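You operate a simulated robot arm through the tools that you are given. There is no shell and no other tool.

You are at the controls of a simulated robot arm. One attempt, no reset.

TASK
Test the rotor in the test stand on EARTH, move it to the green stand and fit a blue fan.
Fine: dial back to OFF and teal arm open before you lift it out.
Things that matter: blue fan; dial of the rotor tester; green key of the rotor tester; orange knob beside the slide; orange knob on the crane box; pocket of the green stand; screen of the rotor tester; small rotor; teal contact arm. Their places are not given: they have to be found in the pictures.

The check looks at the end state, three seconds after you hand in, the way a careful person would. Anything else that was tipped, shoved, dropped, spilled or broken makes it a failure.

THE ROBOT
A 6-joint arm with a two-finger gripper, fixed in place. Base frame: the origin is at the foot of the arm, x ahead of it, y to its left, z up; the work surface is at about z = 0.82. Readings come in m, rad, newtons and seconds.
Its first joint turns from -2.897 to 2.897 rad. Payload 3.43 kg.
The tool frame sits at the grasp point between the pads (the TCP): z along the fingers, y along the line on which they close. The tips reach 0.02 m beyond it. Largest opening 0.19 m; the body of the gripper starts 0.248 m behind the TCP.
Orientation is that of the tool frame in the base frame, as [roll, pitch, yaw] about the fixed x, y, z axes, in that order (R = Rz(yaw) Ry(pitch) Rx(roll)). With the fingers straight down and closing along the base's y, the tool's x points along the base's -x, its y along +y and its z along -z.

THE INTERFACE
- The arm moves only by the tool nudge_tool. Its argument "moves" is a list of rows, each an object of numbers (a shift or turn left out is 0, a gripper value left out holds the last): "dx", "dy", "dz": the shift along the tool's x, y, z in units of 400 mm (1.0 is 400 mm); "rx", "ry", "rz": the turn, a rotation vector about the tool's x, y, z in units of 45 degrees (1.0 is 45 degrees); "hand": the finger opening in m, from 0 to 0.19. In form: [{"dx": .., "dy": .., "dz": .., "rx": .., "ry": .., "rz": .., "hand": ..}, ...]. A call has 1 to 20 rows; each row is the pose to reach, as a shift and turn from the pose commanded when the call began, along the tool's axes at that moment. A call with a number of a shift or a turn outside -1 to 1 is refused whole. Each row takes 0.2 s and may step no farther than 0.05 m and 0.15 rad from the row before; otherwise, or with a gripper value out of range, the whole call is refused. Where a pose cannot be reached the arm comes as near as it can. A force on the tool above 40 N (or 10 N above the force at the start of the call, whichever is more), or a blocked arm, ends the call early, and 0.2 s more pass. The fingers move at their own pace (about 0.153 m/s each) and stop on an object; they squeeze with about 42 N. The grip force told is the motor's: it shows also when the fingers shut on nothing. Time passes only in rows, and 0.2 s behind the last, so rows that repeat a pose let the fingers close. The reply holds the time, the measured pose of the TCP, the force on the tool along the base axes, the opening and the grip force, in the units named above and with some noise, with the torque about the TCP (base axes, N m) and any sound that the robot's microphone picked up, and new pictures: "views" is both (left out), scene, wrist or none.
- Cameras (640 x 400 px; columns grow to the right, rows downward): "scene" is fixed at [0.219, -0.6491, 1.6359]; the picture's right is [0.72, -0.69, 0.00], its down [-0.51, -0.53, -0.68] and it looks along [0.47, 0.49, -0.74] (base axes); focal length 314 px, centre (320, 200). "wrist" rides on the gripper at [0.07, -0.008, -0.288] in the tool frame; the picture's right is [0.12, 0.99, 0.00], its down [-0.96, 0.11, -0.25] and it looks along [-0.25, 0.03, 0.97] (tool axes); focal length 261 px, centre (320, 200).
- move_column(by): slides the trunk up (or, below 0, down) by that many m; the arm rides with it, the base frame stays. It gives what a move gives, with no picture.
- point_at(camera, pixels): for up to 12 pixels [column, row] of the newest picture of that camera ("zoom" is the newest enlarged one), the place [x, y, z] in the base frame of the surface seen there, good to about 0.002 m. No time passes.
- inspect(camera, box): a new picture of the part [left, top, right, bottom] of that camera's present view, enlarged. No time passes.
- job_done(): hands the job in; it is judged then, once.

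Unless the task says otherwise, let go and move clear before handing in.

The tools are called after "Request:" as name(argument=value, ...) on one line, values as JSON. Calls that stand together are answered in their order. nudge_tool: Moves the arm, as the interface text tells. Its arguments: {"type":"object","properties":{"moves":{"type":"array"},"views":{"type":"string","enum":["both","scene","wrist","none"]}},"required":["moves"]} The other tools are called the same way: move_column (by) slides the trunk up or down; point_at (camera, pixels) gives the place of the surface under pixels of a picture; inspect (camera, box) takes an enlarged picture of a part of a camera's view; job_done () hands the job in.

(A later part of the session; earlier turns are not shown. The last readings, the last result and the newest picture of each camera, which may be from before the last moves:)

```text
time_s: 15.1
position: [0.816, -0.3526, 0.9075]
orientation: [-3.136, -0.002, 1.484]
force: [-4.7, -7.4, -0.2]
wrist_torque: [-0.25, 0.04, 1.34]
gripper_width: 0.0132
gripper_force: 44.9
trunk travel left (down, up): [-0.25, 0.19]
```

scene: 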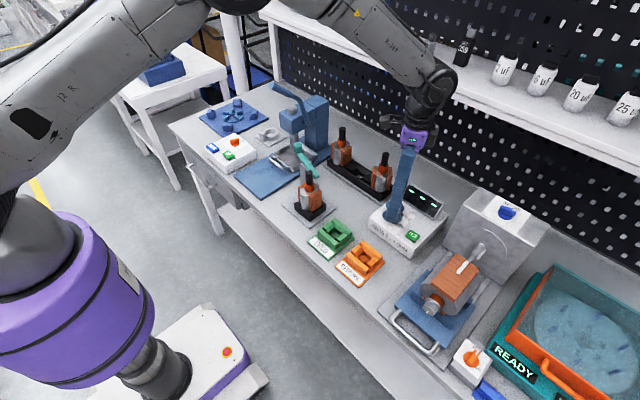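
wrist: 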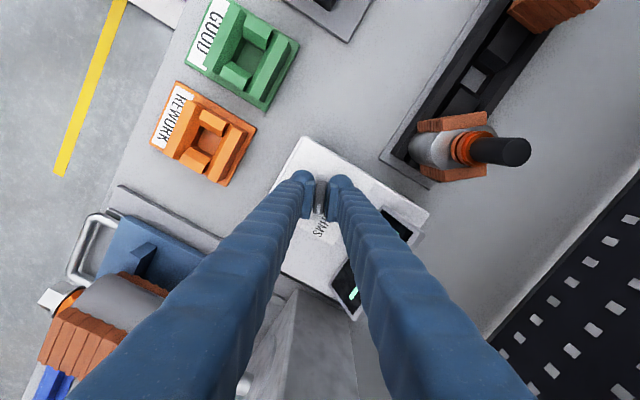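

The yaw of 85° puts the mark at about -95° with 1.3 N m resistance, i.e. at the end stop. I'll release, rise and look.

Request:
nudge_tool(moves=[{"rz": -0.05}, {"rz": -0.05, "hand": 0.045}, {"rz": -0.05}, {"rz": -0.05, "dz": -0.06}, {"rz": -0.05, "dz": -0.16}], views="wrist")

Request:
inspect(camera="wrist", box=[250, 120, 410, 240])

Request:
inspect(camera="scene", box=[350, 160, 460, 270])

```text
time_s: 16.3
position: [0.8122, -0.3521, 0.9724]
orientation: [-3.137, -0.003, 1.525]
force: [-0.4, -0.4, 0.8]
wrist_torque: [0.02, -0.06, 0.01]
gripper_width: 0.0449
gripper_force: 0.0
trunk travel left (down, up): [-0.25, 0.19]
```

wrist: 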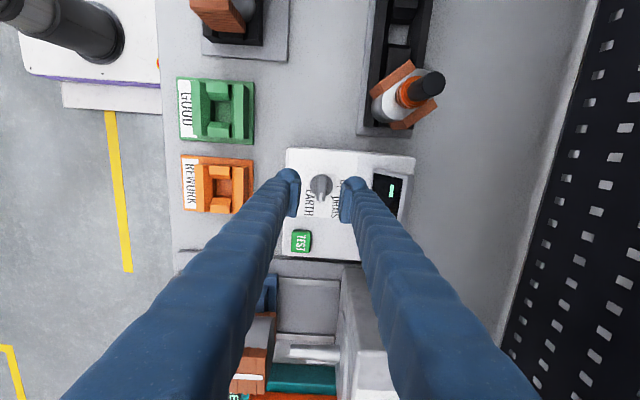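

```text
3.33 times, centred on (330, 180) of wrist
```

zoom: 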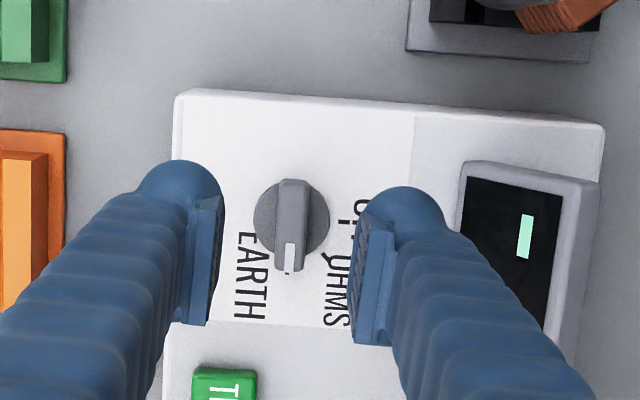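

```text
3.64 times, centred on (405, 215) of scene
```

zoom: 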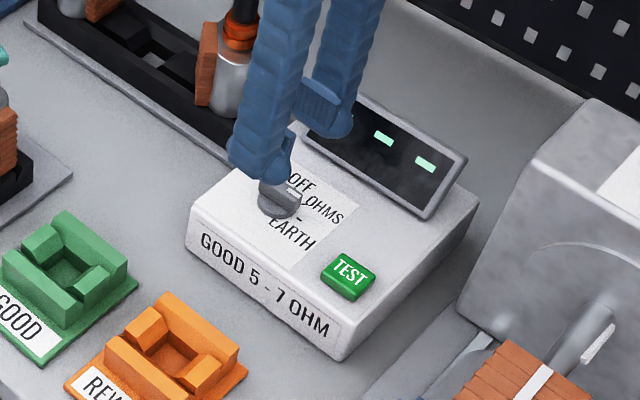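

The mark points exactly at the EARTH tick. Next I'll close the fingers and hover above the TEST key near (0.790,-0.442).

Request:
nudge_tool(moves=[{"dx": -0.08, "dy": -0.015, "hand": 0.0}, {"dx": -0.16, "dy": -0.03}, {"dx": -0.228, "dy": -0.046}, {"dx": -0.228, "dy": -0.046, "dz": 0.09}])

Request:
inspect(camera="wrist", box=[250, 120, 410, 240])

Request:
inspect(camera="scene", box=[350, 160, 460, 270])

```text
time_s: 17.3
position: [0.7929, -0.4463, 0.9337]
orientation: [-3.135, -0.002, 1.522]
force: [0.2, 0.0, 0.1]
wrist_torque: [0.02, 0.02, 0.0]
gripper_width: 0.0
gripper_force: 34.6
trunk travel left (down, up): [-0.25, 0.19]
```

scene: 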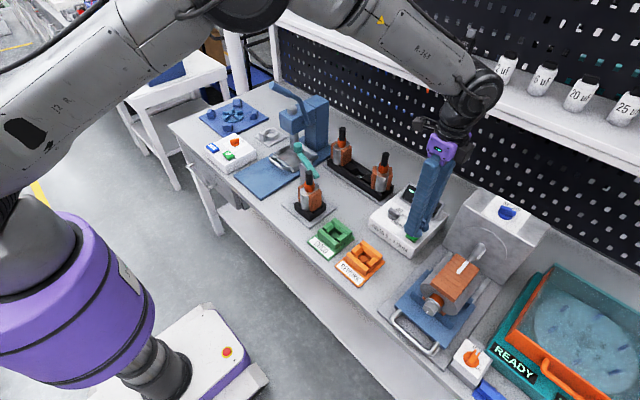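
wrist: 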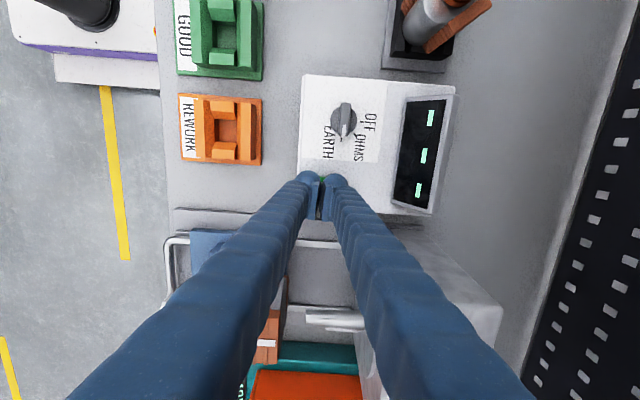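

```text
3.33 times, centred on (330, 180) of wrist
```

zoom: 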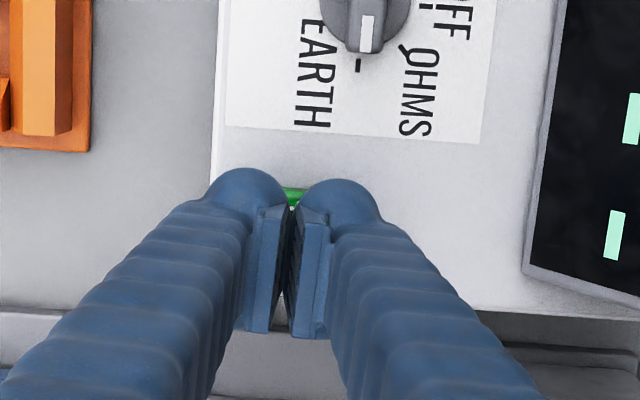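

```text
3.64 times, centred on (405, 215) of scene
```

zoom: 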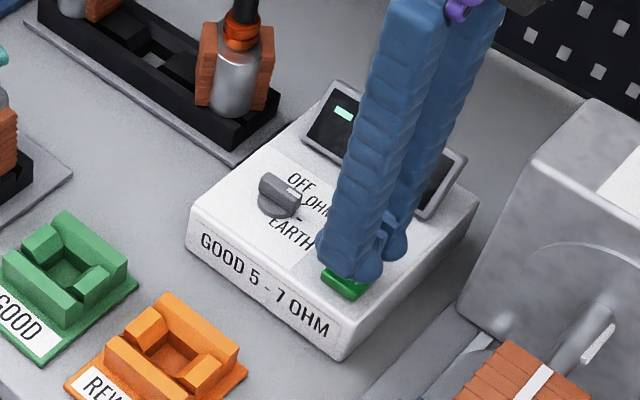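

The fingers are right above the green key and the screen is fully visible to the wrist camera. I'll press down gently and hold a moment.

Request:
nudge_tool(moves=[{"dx": 0.006, "dy": -0.006}, {"dx": 0.006, "dy": -0.006, "dz": 0.04}, {"dx": 0.006, "dy": -0.006, "dz": 0.055}, {"dx": 0.006, "dy": -0.006, "dz": 0.062}, {"dx": 0.006, "dy": -0.006, "dz": 0.062}], views="wrist")

Request:
inspect(camera="wrist", box=[300, 70, 480, 220])

```text
time_s: 18.5
position: [0.7916, -0.4412, 0.91]
orientation: [-3.137, -0.004, 1.525]
force: [0.8, 0.3, 0.4]
wrist_torque: [-0.03, -0.02, -0.02]
gripper_width: 0.0
gripper_force: 33.6
trunk travel left (down, up): [-0.25, 0.19]
```

wrist: 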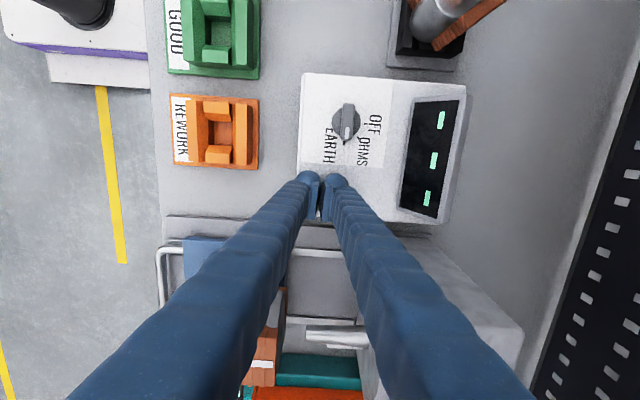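

```text
2.67 times, centred on (390, 145) of wrist
```

zoom: 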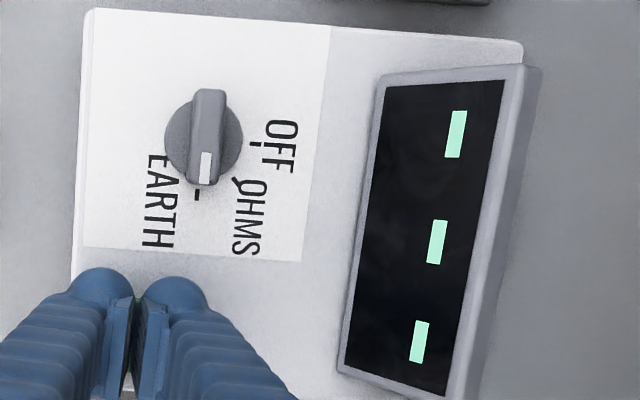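

No force yet and the screen still shows dashes, so the key isn't depressed. I'll press further in 2 mm steps.

Request:
nudge_tool(moves=[{"dz": 0.006}, {"dz": 0.012}, {"dz": 0.012}], views="wrist")

Request:
inspect(camera="wrist", box=[300, 70, 480, 220])

```text
time_s: 19.3
position: [0.7903, -0.441, 0.9066]
orientation: [-3.139, -0.004, 1.523]
force: [1.7, -0.2, 3.7]
wrist_torque: [-0.02, -0.07, 0.0]
gripper_width: 0.0059
gripper_force: 34.5
trunk travel left (down, up): [-0.25, 0.19]
```

wrist: 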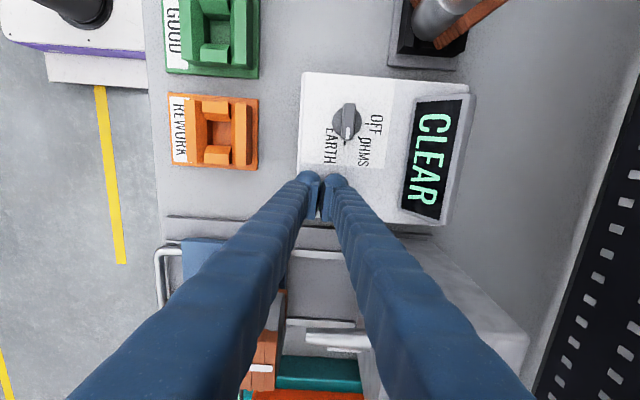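

```text
2.67 times, centred on (390, 145) of wrist
```

zoom: 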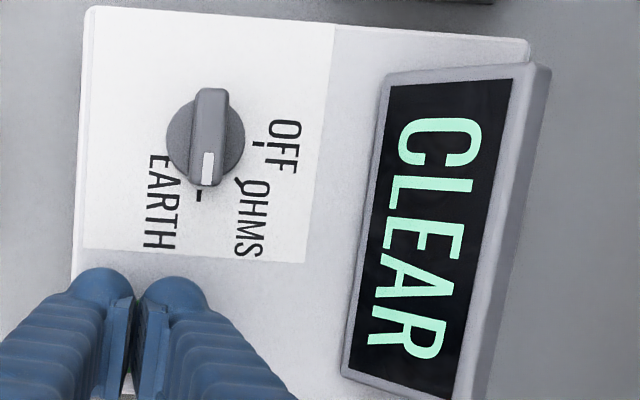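

The screen reads CLEAR for the EARTH test. I'll lift off, open the fingers and return above the dial to set it back to OFF.

Request:
nudge_tool(moves=[{"dz": -0.05}, {"dz": -0.15}, {"dz": -0.15, "dx": 0.1, "dy": 0.02, "hand": 0.045}, {"dz": -0.15, "dx": 0.19, "dy": 0.04}, {"dz": -0.15, "dx": 0.219, "dy": 0.053, "rz": 0.05}, {"dz": -0.1, "dx": 0.219, "dy": 0.053, "rz": 0.05}], views="wrist")

Request:
inspect(camera="wrist", box=[270, 120, 410, 225])

```text
time_s: 20.7
position: [0.815, -0.3534, 0.9441]
orientation: [-3.137, -0.002, 1.484]
force: [0.4, 0.0, 0.6]
wrist_torque: [0.03, 0.03, 0.02]
gripper_width: 0.0452
gripper_force: 0.0
trunk travel left (down, up): [-0.25, 0.19]
```

wrist: 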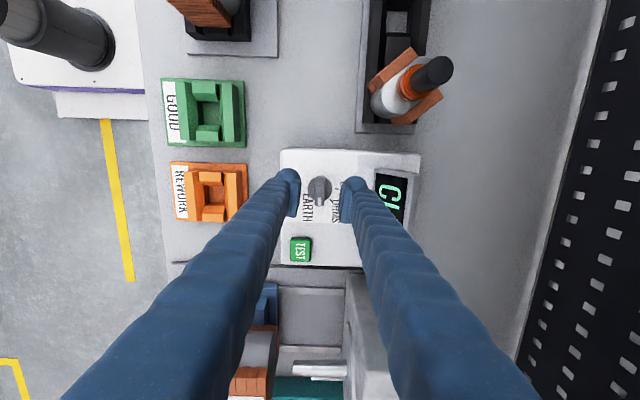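

```text
3.81 times, centred on (340, 172) of wrist
```

zoom: 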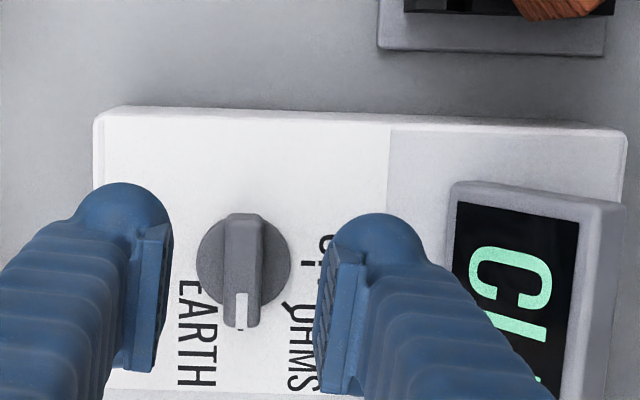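

CLEAR stays on. I'm centred on the dial at (0.815,-0.353); I'll lower, grip and turn 45° counter-clockwise.

Request:
nudge_tool(moves=[{"dz": 0.05}, {"dz": 0.088}, {"dz": 0.088, "hand": 0.0}, {"dz": 0.088}, {"dz": 0.088}, {"dz": 0.088, "rz": -0.17}, {"dz": 0.088, "rz": -0.34}, {"dz": 0.088, "rz": -0.51}, {"dz": 0.088, "rz": -0.68}, {"dz": 0.088, "rz": -0.85}, {"dz": 0.088, "rz": -1.0}], views="wrist")

```text
time_s: 23.1
position: [0.8134, -0.3542, 0.9095]
orientation: [-3.139, -0.008, 2.271]
force: [-16.3, -0.4, -15.3]
wrist_torque: [-0.08, 0.01, -0.04]
gripper_width: 0.012
gripper_force: 45.1
trunk travel left (down, up): [-0.25, 0.19]
```

wrist: 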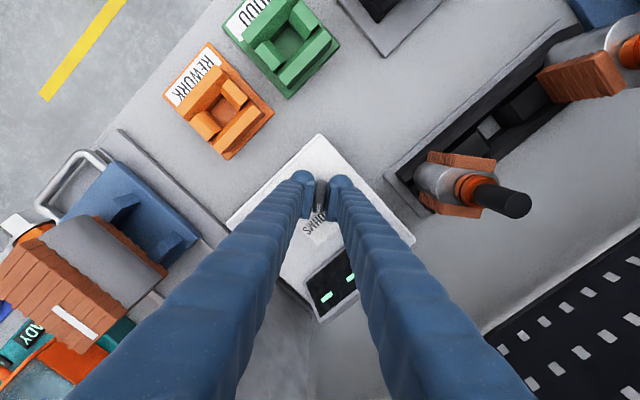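

The dial follows (screen back to dashes), with moderate side force. I'll relax the grip, re-grip, and finish the turn to OFF.

Request:
nudge_tool(moves=[{"hand": 0.03}, {"hand": 0.03}, {"dy": -0.002, "hand": 0.0}, {"dy": -0.002}, {"dy": -0.002}, {"dy": -0.002, "rz": -0.17}, {"dy": -0.002, "rz": -0.34}, {"dy": -0.002, "rz": -0.51}, {"dy": -0.002, "rz": -0.68}, {"dy": -0.002, "rz": -0.85}, {"dy": -0.002, "rz": -1.0}], views="none")

```text
time_s: 25.5
position: [0.8144, -0.3551, 0.9116]
orientation: [3.138, -0.003, 3.055]
force: [-4.2, -14.1, 11.0]
wrist_torque: [-0.11, 0.5, 0.0]
gripper_width: 0.012
gripper_force: 44.9
trunk travel left (down, up): [-0.25, 0.19]
```

Yaw is back to 3.055, where the bar was at OFF. I'll release, rise and check the pointer.

Request:
nudge_tool(moves=[{"hand": 0.045}, {"hand": 0.045}, {"dz": -0.08}, {"dz": -0.19}], views="both")

Request:
inspect(camera="wrist", box=[260, 130, 380, 220])

Request:
inspect(camera="scene", box=[275, 110, 375, 225])

```text
time_s: 26.5
position: [0.8136, -0.3524, 0.9881]
orientation: [3.139, -0.005, 3.056]
force: [-0.9, 0.5, -0.1]
wrist_torque: [0.0, -0.06, -0.01]
gripper_width: 0.045
gripper_force: 0.1
trunk travel left (down, up): [-0.25, 0.19]
```

scene: 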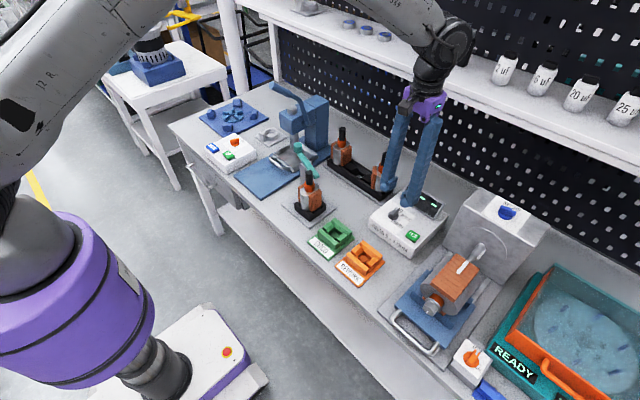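
wrist: 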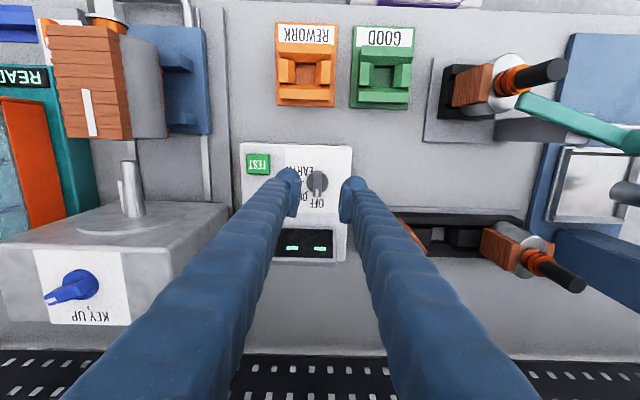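

```text
4.44 times, centred on (320, 175) of wrist
```

zoom: 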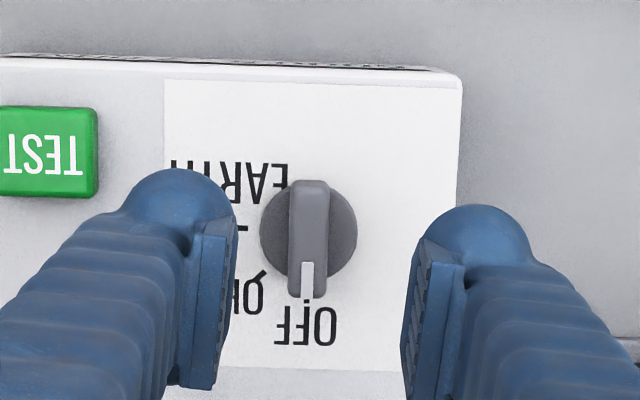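

```text
3.48 times, centred on (325, 168) of scene
```

zoom: 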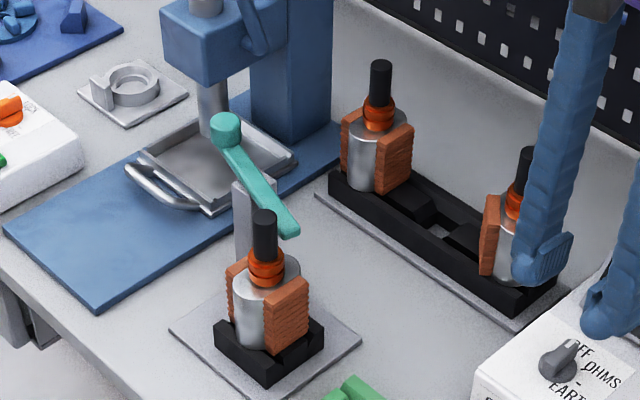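

The mark is back on OFF. Now for the teal arm: I'll go over to (0.80,-0.02), high first, with closed fingers on the +x side of its knob.

Request:
nudge_tool(moves=[{"dz": -0.1, "hand": 0.0}, {"dz": -0.155}, {"dz": -0.155, "dy": 0.11, "dx": 0.015}, {"dz": -0.155, "dy": 0.22, "dx": 0.03}, {"dz": -0.155, "dy": 0.33, "dx": 0.045, "rz": -0.109}, {"dz": -0.155, "dy": 0.44, "dx": 0.06, "rz": -0.109}, {"dz": -0.155, "dy": 0.55, "dx": 0.075, "rz": -0.109}, {"dz": -0.155, "dy": 0.66, "dx": 0.09, "rz": -0.109}, {"dz": -0.155, "dy": 0.75, "dx": 0.1, "rz": -0.109}, {"dz": -0.155, "dy": 0.815, "dx": 0.105, "rz": -0.109}])

Request:
inspect(camera="scene", box=[230, 60, 350, 190])

```text
time_s: 28.7
position: [0.8029, -0.0255, 1.0493]
orientation: [3.138, -0.005, 3.139]
force: [0.4, 0.2, 0.1]
wrist_torque: [0.01, 0.02, -0.04]
gripper_width: 0.0
gripper_force: 33.7
trunk travel left (down, up): [-0.25, 0.19]
```

scene: 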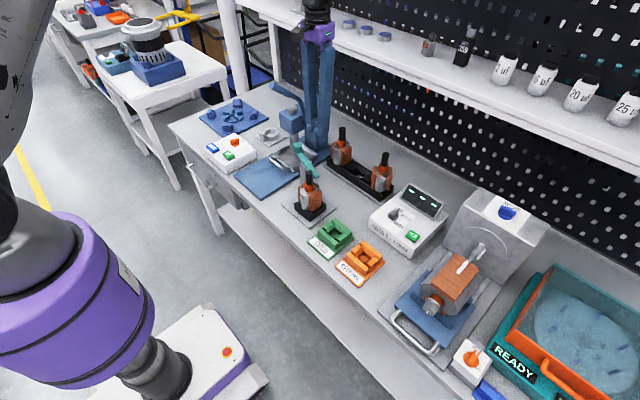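
wrist: 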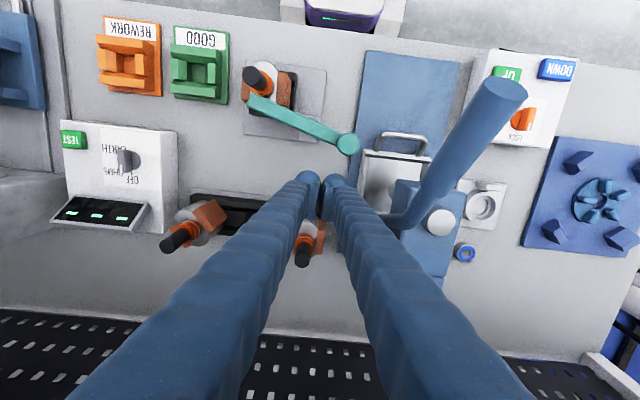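

```text
3.08 times, centred on (290, 125) of scene
```

zoom: 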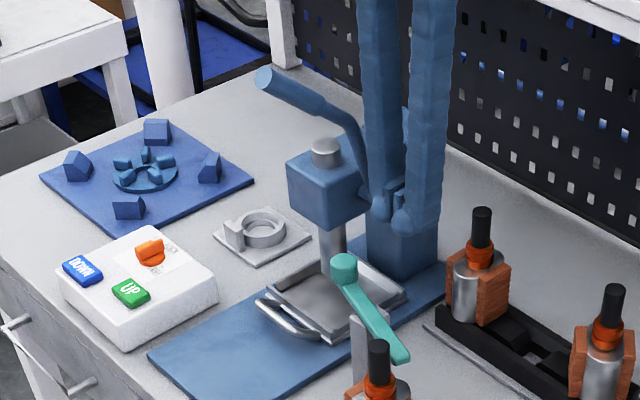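

Good: fingers are between the press lever and the rack rotor. I'll measure the lever side nearest to me and the knob before descending.

Request:
point_at(camera="wrist", pixels=[[395, 217], [405, 215], [425, 190], [440, 160], [470, 100], [482, 95], [347, 144], [305, 255], [435, 220], [440, 185]])

```text
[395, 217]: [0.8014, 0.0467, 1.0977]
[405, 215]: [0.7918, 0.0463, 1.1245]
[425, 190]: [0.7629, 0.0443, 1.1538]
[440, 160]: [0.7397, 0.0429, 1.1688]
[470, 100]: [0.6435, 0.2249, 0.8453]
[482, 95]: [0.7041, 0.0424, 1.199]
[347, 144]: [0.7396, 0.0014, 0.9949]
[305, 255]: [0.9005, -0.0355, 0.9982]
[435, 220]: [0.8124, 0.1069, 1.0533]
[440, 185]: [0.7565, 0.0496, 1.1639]
```

The lever's near face is at y≈0.042, giving about 2–3 cm clearance. I'll descend to z≈0.99 at y=-0.015 and begin pushing the knob toward -x.

Request:
nudge_tool(moves=[{"dz": 0.07, "dy": 0.01}, {"dz": 0.148, "dy": 0.02}, {"dz": 0.148, "dy": 0.025}, {"dz": 0.148, "dy": 0.025, "dx": 0.05}, {"dz": 0.148, "dy": 0.025, "dx": 0.075}, {"dz": 0.148, "dy": 0.025, "dx": 0.085}], views="wrist")

```text
time_s: 30.1
position: [0.7663, -0.0158, 0.9905]
orientation: [3.137, -0.006, -3.14]
force: [-0.3, -0.6, -0.3]
wrist_torque: [0.01, 0.03, -0.01]
gripper_width: 0.0002
gripper_force: 33.9
trunk travel left (down, up): [-0.25, 0.19]
```

wrist: 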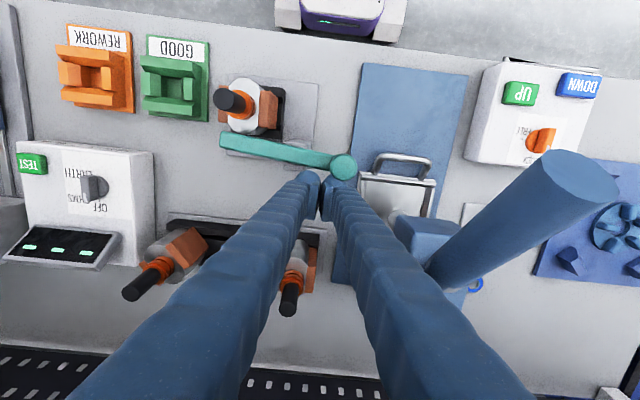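

The arm swings freely open as the knob is pushed (tip now at (225,138), away from the shaft), confirming it was at the closed stop. I'll continue opening.

Request:
nudge_tool(moves=[{"dx": 0.03}, {"dx": 0.06}, {"dx": 0.09}, {"dx": 0.11}])

Request:
inspect(camera="wrist", box=[200, 60, 420, 220])

Request:
inspect(camera="scene", box=[250, 60, 350, 220])

```text
time_s: 31.0
position: [0.7396, -0.0148, 0.9942]
orientation: [3.137, 0.015, 3.14]
force: [4.9, -0.9, 2.2]
wrist_torque: [0.06, 0.04, -0.03]
gripper_width: 0.0
gripper_force: 34.8
trunk travel left (down, up): [-0.25, 0.19]
stopped in row 4: the force on the tool passed its limit at 46 N (the readings are from after the stop); the commanded pose is now the measured one
```

scene: 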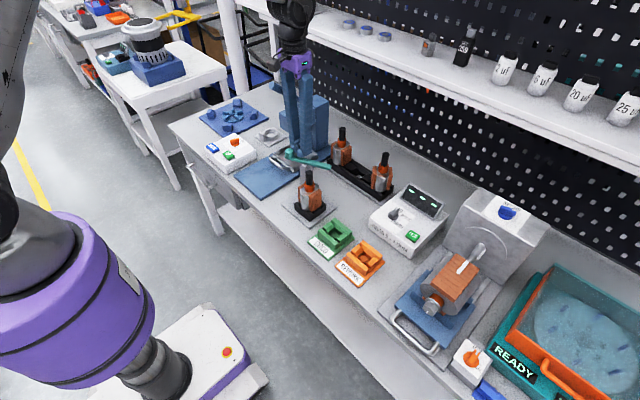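
wrist: 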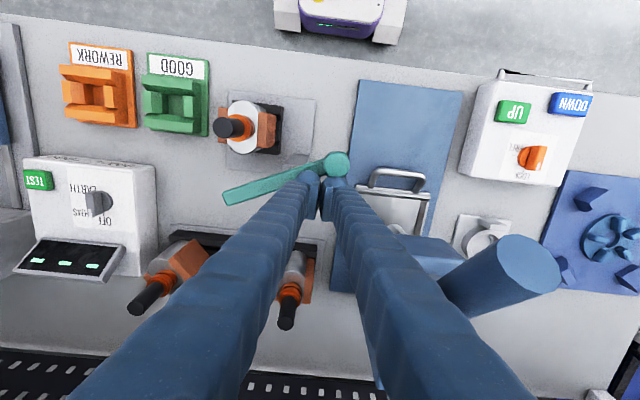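

```text
2.50 times, centred on (310, 140) of wrist
```

zoom: 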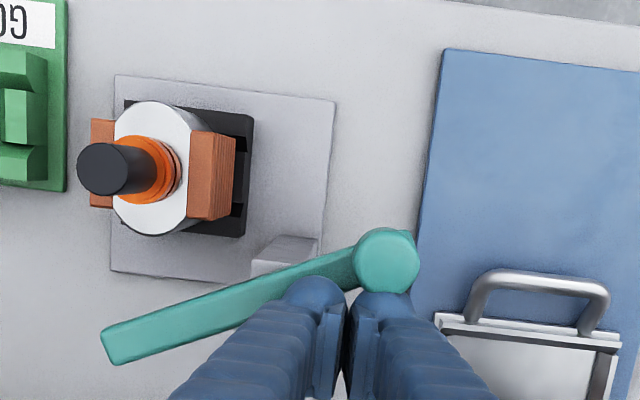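

```text
2.50 times, centred on (300, 140) of scene
```

zoom: 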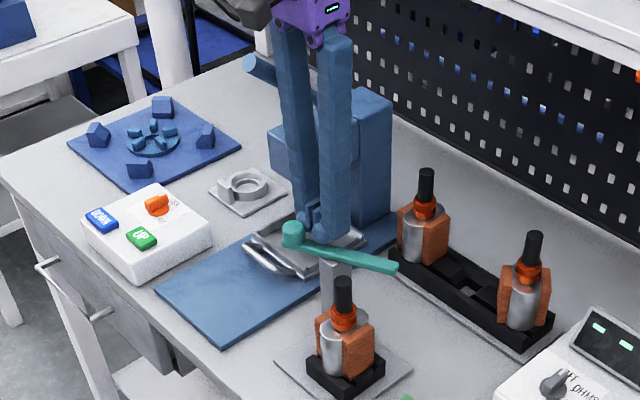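

The arm has swung to a new angle and then met resistance (46 N peak). I'll measure how far it opened.

Request:
point_at(camera="zoom", pixels=[[292, 230], [320, 250], [350, 258], [390, 270], [343, 285], [425, 175], [533, 240]])

Request:
point_at(camera="wrist", pixels=[[335, 163], [230, 196], [260, 188], [290, 179], [228, 125], [290, 318]])

```text
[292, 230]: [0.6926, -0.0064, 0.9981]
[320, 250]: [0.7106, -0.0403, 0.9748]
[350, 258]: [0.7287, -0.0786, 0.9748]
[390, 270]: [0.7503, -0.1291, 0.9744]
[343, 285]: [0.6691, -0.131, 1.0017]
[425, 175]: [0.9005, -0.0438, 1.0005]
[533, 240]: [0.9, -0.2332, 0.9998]
```

```text
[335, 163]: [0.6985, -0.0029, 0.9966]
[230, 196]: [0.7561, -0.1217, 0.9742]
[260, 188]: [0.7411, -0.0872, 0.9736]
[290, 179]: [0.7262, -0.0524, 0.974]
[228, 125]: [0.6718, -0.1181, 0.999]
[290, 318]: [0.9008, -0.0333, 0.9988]
```

The arm has opened about 42°. I'll test with a small extra push whether this is its end stop.

Request:
nudge_tool(moves=[{"dx": 0.005}, {"dx": 0.008}], views="wrist")

Request:
point_at(camera="wrist", pixels=[[335, 163], [230, 196], [260, 188]])

```text
time_s: 31.6
position: [0.7388, -0.0146, 0.9952]
orientation: [3.14, 0.017, 3.139]
force: [24.2, 1.6, 6.2]
wrist_torque: [0.09, -0.05, -0.33]
gripper_width: 0.0
gripper_force: 34.5
trunk travel left (down, up): [-0.25, 0.19]
```

wrist: 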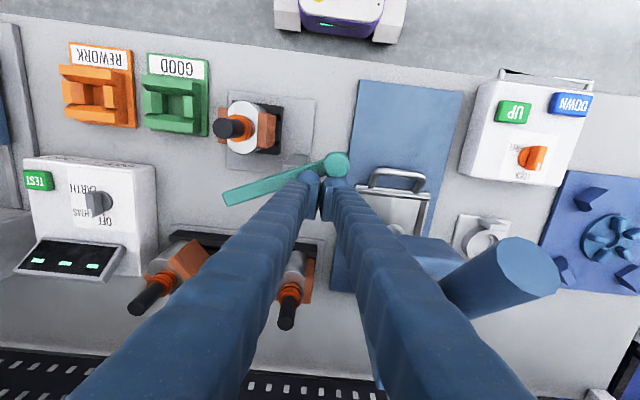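

```text
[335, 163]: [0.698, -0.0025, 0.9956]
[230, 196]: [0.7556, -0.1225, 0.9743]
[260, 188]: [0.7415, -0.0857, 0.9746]
```

It's a firm stop: 24 N with no further motion, so the arm is fully open. I'll back off, rise and move above the rotor with the fingers open for a close measurement.

Request:
nudge_tool(moves=[{"dx": -0.05}, {"dx": -0.06, "dz": -0.1}, {"dx": -0.06, "dz": -0.22, "hand": 0.08}, {"dx": 0.0, "dz": -0.26, "dy": -0.08}, {"dx": 0.06, "dz": -0.26, "dy": -0.15}, {"dx": 0.12, "dz": -0.26, "dy": -0.21}, {"dx": 0.165, "dz": -0.26, "dy": -0.27}])

Request:
inspect(camera="wrist", box=[240, 100, 400, 220])

Request:
inspect(camera="scene", box=[275, 120, 365, 260])

```text
time_s: 33.2
position: [0.6668, -0.1232, 1.1006]
orientation: [3.137, 0.014, 3.139]
force: [-0.4, -0.1, 0.3]
wrist_torque: [0.01, -0.01, 0.01]
gripper_width: 0.0799
gripper_force: 0.1
trunk travel left (down, up): [-0.25, 0.19]
```

scene: 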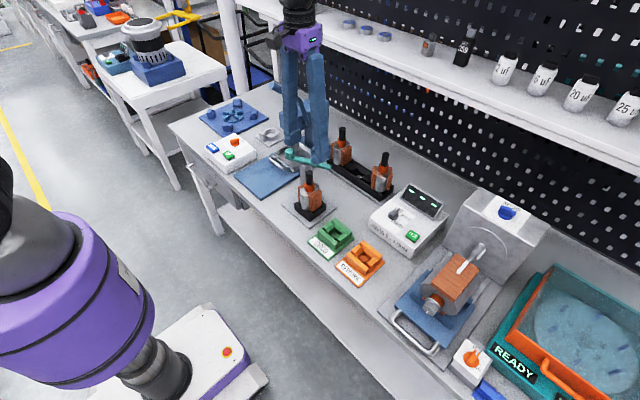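
wrist: 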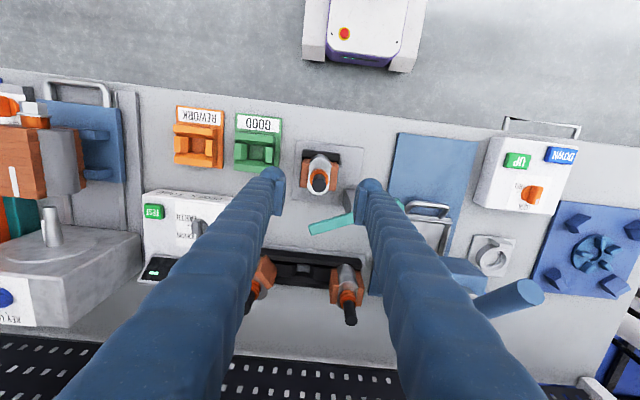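

```text
3.33 times, centred on (320, 160) of wrist
```

zoom: 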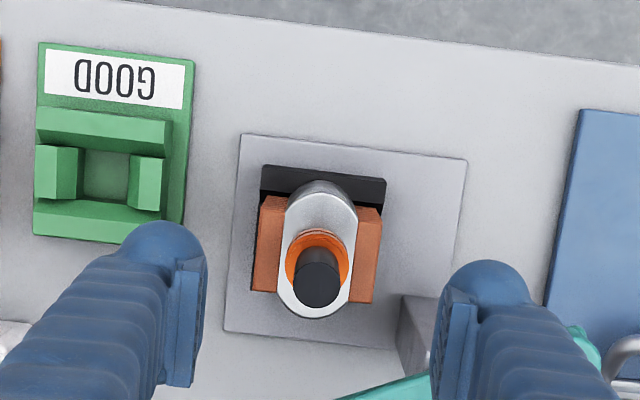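

```text
2.86 times, centred on (320, 190) of scene
```

zoom: 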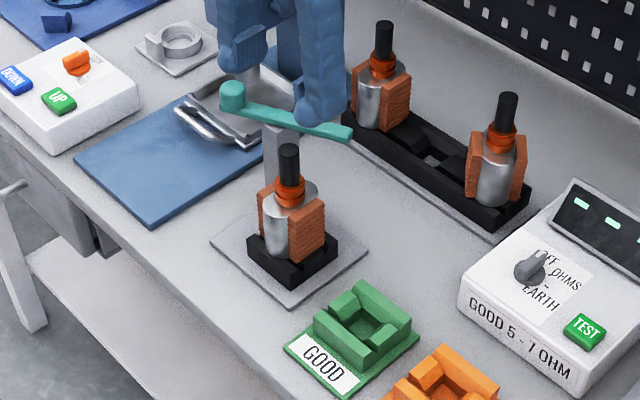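

The arm is clear of the rotor. I'll measure the shaft, copper blocks, stands and pocket accurately.

Request:
point_at(camera="zoom", pixels=[[288, 150], [288, 175], [288, 195], [375, 320], [345, 300], [325, 225], [385, 300], [335, 340], [378, 345], [345, 385], [362, 325], [285, 225]])

Request:
point_at(camera="wrist", pixels=[[319, 183], [319, 160], [306, 176], [307, 170], [332, 178], [331, 160], [266, 151], [267, 158], [250, 150], [276, 154], [264, 134], [262, 162]])

```text
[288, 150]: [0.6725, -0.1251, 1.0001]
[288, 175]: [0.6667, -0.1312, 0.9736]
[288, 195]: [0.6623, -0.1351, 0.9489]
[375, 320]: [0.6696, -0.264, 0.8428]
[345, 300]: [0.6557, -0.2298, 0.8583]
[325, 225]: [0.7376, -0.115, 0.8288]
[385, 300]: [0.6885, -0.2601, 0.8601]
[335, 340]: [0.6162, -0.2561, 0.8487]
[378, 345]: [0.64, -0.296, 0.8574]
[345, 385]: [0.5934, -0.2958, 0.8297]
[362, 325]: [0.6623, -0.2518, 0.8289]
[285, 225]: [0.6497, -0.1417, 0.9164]
```

```text
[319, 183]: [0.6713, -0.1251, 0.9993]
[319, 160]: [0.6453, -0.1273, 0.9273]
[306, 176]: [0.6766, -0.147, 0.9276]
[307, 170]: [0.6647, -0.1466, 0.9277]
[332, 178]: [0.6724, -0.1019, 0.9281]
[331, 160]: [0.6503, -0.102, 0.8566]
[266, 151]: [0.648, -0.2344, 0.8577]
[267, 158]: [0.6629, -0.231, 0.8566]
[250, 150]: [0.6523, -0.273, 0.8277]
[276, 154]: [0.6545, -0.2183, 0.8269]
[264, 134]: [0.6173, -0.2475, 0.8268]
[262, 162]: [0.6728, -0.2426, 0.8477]
```

The shaft centre is about (0.672,-0.125), top z=1.0. Now a tight look at the green pocket for its exact centre.

Request:
inspect(camera="wrist", box=[240, 105, 300, 165])

Request:
inspect(camera="scene", box=[305, 210, 360, 260])

```text
6.67 times, centred on (270, 135) of wrist
```

zoom: 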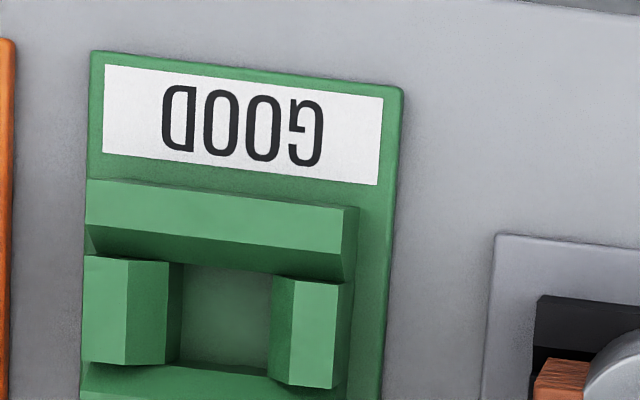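

```text
8.00 times, centred on (332, 235) of scene
```

zoom: 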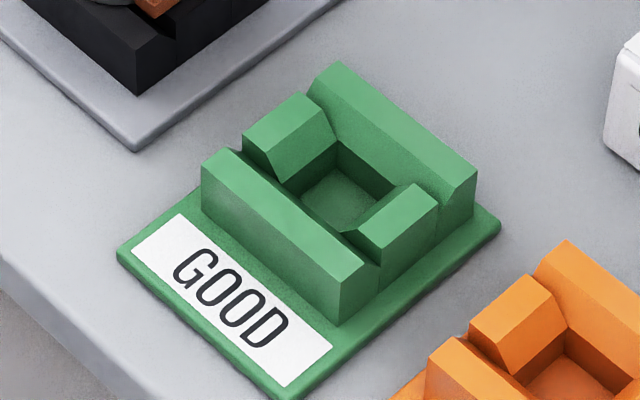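

The pocket is a square well with chamfered walls. I'll measure the walls' tops and inner faces in this view.

Request:
point_at(camera="zoom", pixels=[[210, 160], [345, 275], [335, 70], [468, 172], [275, 120], [300, 100], [390, 220], [415, 192], [335, 195], [340, 150], [300, 190], [372, 190]])

Request:
point_at(camera="wrist", pixels=[[254, 137], [290, 141], [257, 148], [257, 157], [282, 150], [281, 161], [273, 150], [263, 152], [272, 158], [268, 147], [265, 163], [255, 163]])

```text
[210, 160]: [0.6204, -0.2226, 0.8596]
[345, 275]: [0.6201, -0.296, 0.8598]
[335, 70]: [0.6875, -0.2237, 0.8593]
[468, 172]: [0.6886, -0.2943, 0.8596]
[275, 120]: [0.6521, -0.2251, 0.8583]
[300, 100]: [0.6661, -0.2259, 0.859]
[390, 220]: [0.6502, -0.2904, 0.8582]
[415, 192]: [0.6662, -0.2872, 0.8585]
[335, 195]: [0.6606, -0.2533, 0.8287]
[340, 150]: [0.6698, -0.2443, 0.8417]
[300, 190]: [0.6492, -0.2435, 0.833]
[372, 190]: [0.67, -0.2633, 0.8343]
```

```text
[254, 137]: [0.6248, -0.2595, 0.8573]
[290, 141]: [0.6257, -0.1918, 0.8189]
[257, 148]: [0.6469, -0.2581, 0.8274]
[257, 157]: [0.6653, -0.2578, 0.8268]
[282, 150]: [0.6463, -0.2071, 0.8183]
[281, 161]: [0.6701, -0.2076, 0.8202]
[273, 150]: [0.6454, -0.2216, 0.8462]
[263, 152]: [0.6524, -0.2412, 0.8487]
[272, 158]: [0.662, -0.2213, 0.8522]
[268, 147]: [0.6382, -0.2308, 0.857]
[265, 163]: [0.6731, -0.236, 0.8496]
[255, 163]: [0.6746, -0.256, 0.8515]
```

The green pocket centre is about (0.6545,-0.259). I'll straighten the tool and descend to just above the shaft for a check.

Request:
nudge_tool(moves=[{"dz": 0.08, "dx": -0.009, "dy": -0.004, "ry": 0.018, "hand": 0.06}, {"dz": 0.16, "dx": -0.009, "dy": -0.004, "ry": 0.018}, {"dz": 0.18, "dx": -0.009, "dy": -0.004, "ry": 0.018}])

Request:
inspect(camera="wrist", box=[260, 120, 380, 220])

Request:
inspect(camera="scene", box=[265, 110, 355, 230])

```text
time_s: 34.0
position: [0.672, -0.1243, 1.0255]
orientation: [3.139, 0.001, 3.14]
force: [1.0, 0.5, -0.6]
wrist_torque: [0.01, 0.0, 0.0]
gripper_width: 0.06
gripper_force: 0.0
trunk travel left (down, up): [-0.25, 0.19]
```

scene: 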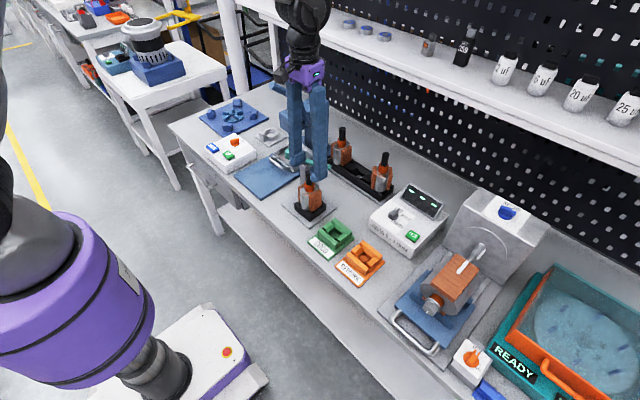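
wrist: 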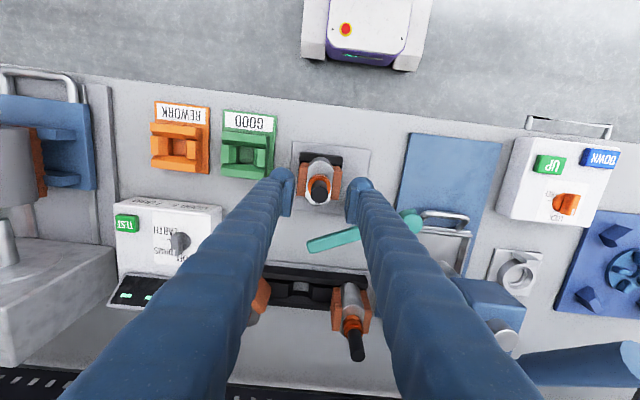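

```text
4.00 times, centred on (320, 170) of wrist
```

zoom: 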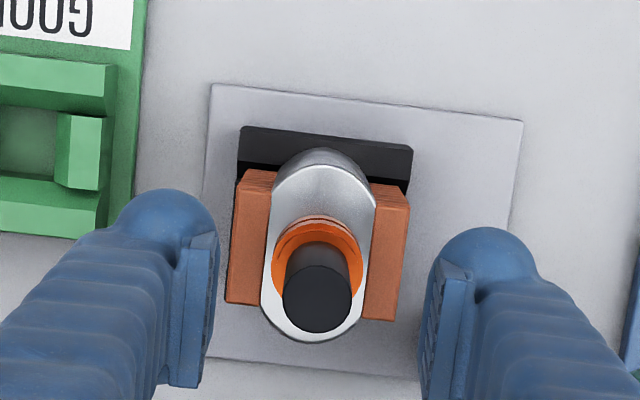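

```text
3.33 times, centred on (310, 170) of scene
```

zoom: 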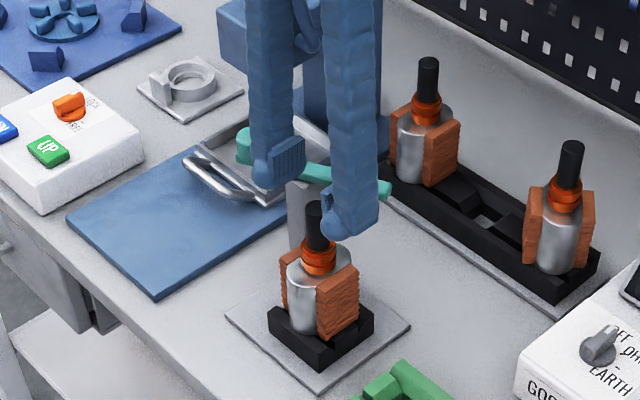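

The shaft is centred between the pads (zoom 318,300). I'll lower to z≈0.983 and close on the shaft.

Request:
nudge_tool(moves=[{"dz": 0.06}, {"dz": 0.106}, {"dz": 0.106, "hand": 0.0}, {"dz": 0.106}, {"dz": 0.106}, {"dz": 0.106}])

Request:
inspect(camera="scene", box=[265, 110, 355, 230])

```text
time_s: 35.4
position: [0.6723, -0.1254, 0.9822]
orientation: [3.137, -0.003, 3.141]
force: [0.8, 1.8, -0.4]
wrist_torque: [0.03, -0.09, 0.01]
gripper_width: 0.0211
gripper_force: 42.1
trunk travel left (down, up): [-0.25, 0.19]
```

scene: 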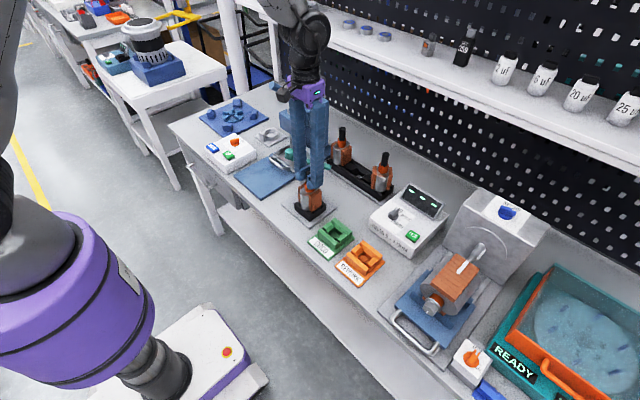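
wrist: 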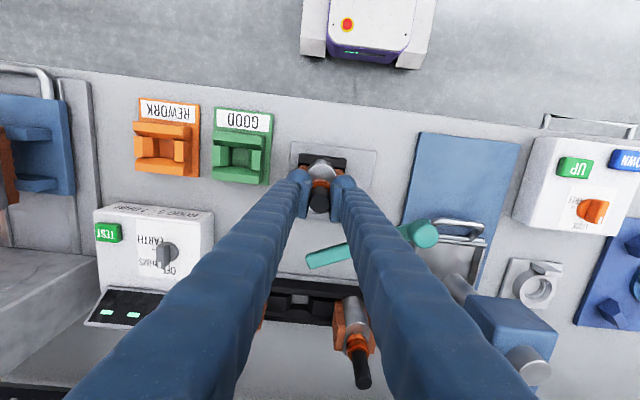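

```text
3.33 times, centred on (310, 170) of scene
```

zoom: 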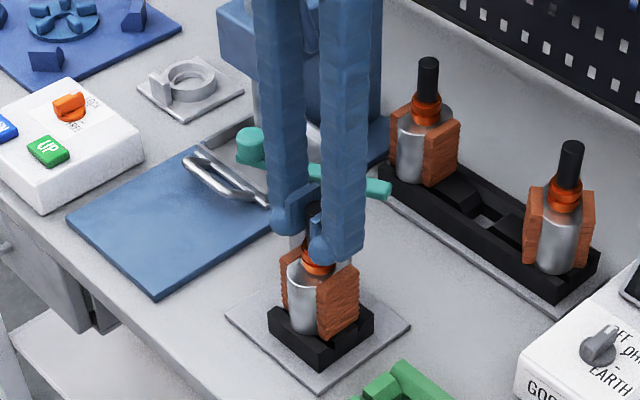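

The shaft is held at 21 mm opening with low forces. I'll lift straight up slowly and watch the load.

Request:
nudge_tool(moves=[{"dz": -0.02}, {"dz": -0.05}, {"dz": -0.1}, {"dz": -0.16}, {"dz": -0.22}])

Request:
inspect(camera="scene", box=[265, 90, 365, 230])

```text
time_s: 36.6
position: [0.6721, -0.1248, 1.0705]
orientation: [3.139, -0.003, 3.141]
force: [0.4, 0.1, -14.4]
wrist_torque: [-0.04, 0.0, -0.01]
gripper_width: 0.0207
gripper_force: 42.2
trunk travel left (down, up): [-0.25, 0.19]
```

scene: 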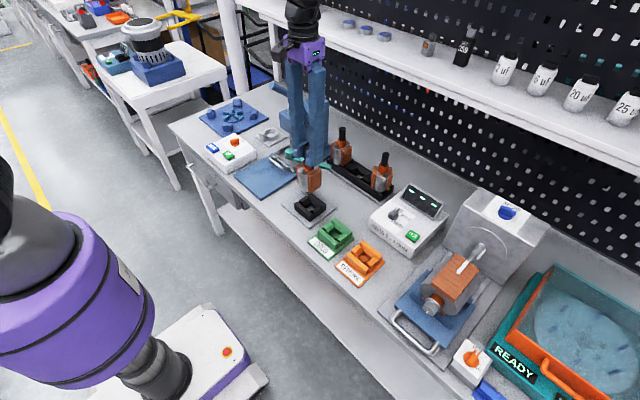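
wrist: 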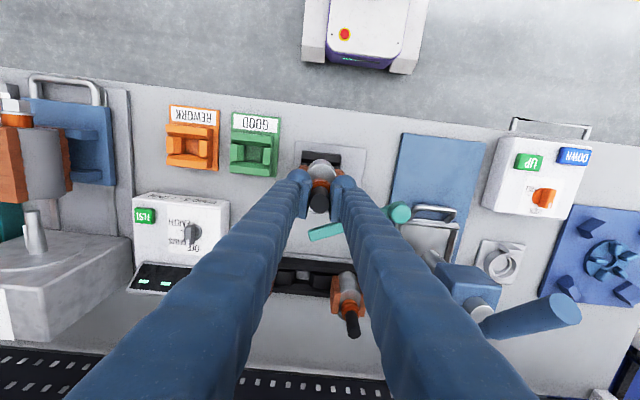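

```text
2.86 times, centred on (315, 160) of scene
```

zoom: 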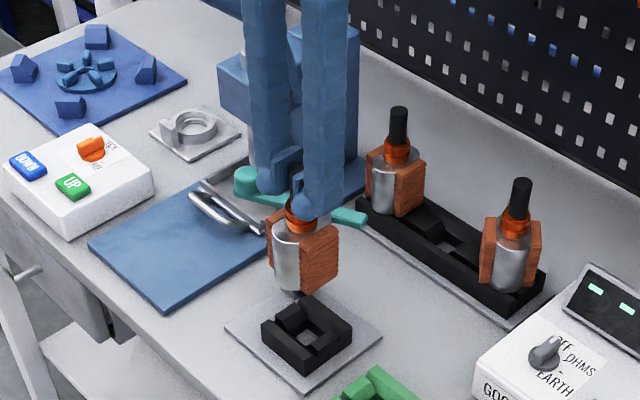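

The rotor (14.4 N) hangs vertical and clear of the test stand. I'll carry it over to the green pocket at (0.6545,-0.259).

Request:
nudge_tool(moves=[{"dy": -0.06, "dx": 0.008}, {"dy": -0.14, "dx": 0.018}, {"dy": -0.22, "dx": 0.03}, {"dy": -0.29, "dx": 0.04}, {"dy": -0.335, "dx": 0.044}, {"dy": -0.335, "dx": 0.044}])

Request:
inspect(camera="scene", box=[285, 150, 385, 280])

Request:
inspect(camera="wrist", box=[260, 100, 420, 220])

```text
time_s: 38.0
position: [0.6547, -0.2588, 1.0711]
orientation: [3.138, -0.004, 3.139]
force: [-0.6, 0.5, -15.3]
wrist_torque: [0.01, 0.02, -0.02]
gripper_width: 0.0205
gripper_force: 42.0
trunk travel left (down, up): [-0.25, 0.19]
```

scene: 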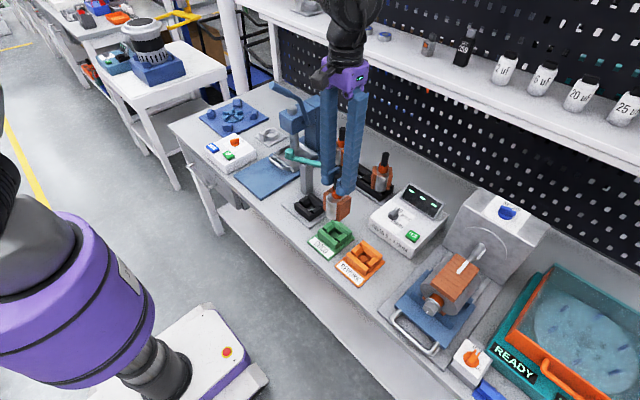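
wrist: 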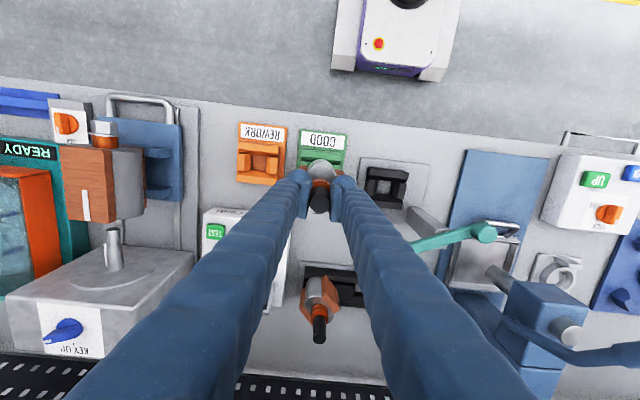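

```text
3.08 times, centred on (335, 215) of scene
```

zoom: 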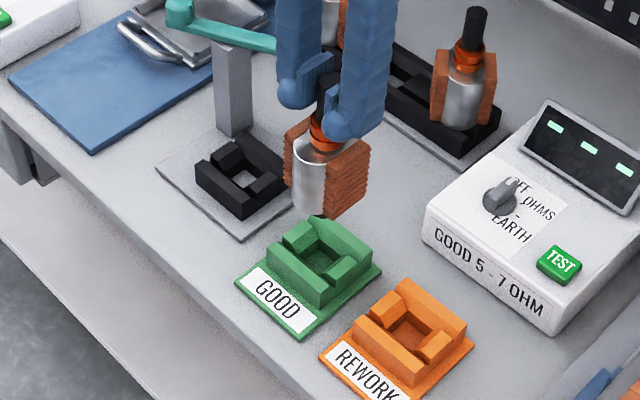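

```text
3.33 times, centred on (340, 160) of wrist
```

zoom: 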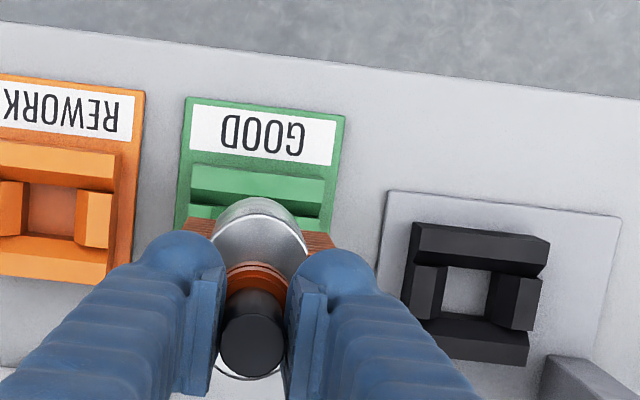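

The rotor hangs above the green stand. As a cross-check, I'll compare the empty test pocket's geometry with where the shaft had been.

Request:
point_at(camera="zoom", pixels=[[416, 226], [546, 242], [408, 290], [535, 310], [420, 318], [525, 345], [465, 290], [480, 235], [475, 335]])

Request:
point_at(camera="scene", pixels=[[299, 206], [326, 212], [310, 218], [315, 194], [302, 203], [321, 213], [313, 207]])

Request:
inspect(camera="scene", box=[285, 185, 335, 230])

```text
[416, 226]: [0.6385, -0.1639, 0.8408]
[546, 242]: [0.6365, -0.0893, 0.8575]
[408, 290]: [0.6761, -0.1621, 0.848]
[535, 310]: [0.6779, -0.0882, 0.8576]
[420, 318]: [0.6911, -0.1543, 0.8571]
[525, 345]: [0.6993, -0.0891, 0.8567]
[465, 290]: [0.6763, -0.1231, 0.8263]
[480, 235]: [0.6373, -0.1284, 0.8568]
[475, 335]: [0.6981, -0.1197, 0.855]
```

```text
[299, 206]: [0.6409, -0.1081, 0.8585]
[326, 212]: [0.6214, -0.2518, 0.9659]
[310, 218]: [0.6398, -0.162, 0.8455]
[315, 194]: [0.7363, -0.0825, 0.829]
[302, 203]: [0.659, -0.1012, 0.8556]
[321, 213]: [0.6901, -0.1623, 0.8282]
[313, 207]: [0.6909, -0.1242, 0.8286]
```

```text
8.89 times, centred on (310, 208) of scene
```

zoom: 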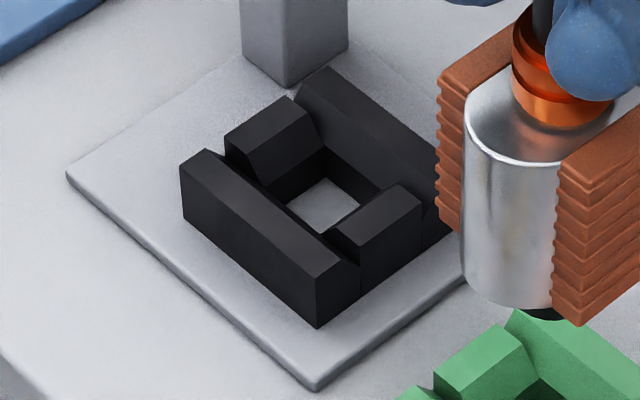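

Request:
point_at(camera="zoom", pixels=[[190, 165], [322, 282], [330, 75], [283, 100], [235, 140], [415, 210], [360, 250], [322, 205]])

```text
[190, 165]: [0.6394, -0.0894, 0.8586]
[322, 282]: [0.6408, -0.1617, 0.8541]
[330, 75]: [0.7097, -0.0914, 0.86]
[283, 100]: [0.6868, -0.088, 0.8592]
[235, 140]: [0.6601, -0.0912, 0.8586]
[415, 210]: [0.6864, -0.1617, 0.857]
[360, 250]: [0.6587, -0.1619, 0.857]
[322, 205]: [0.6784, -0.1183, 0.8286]
```

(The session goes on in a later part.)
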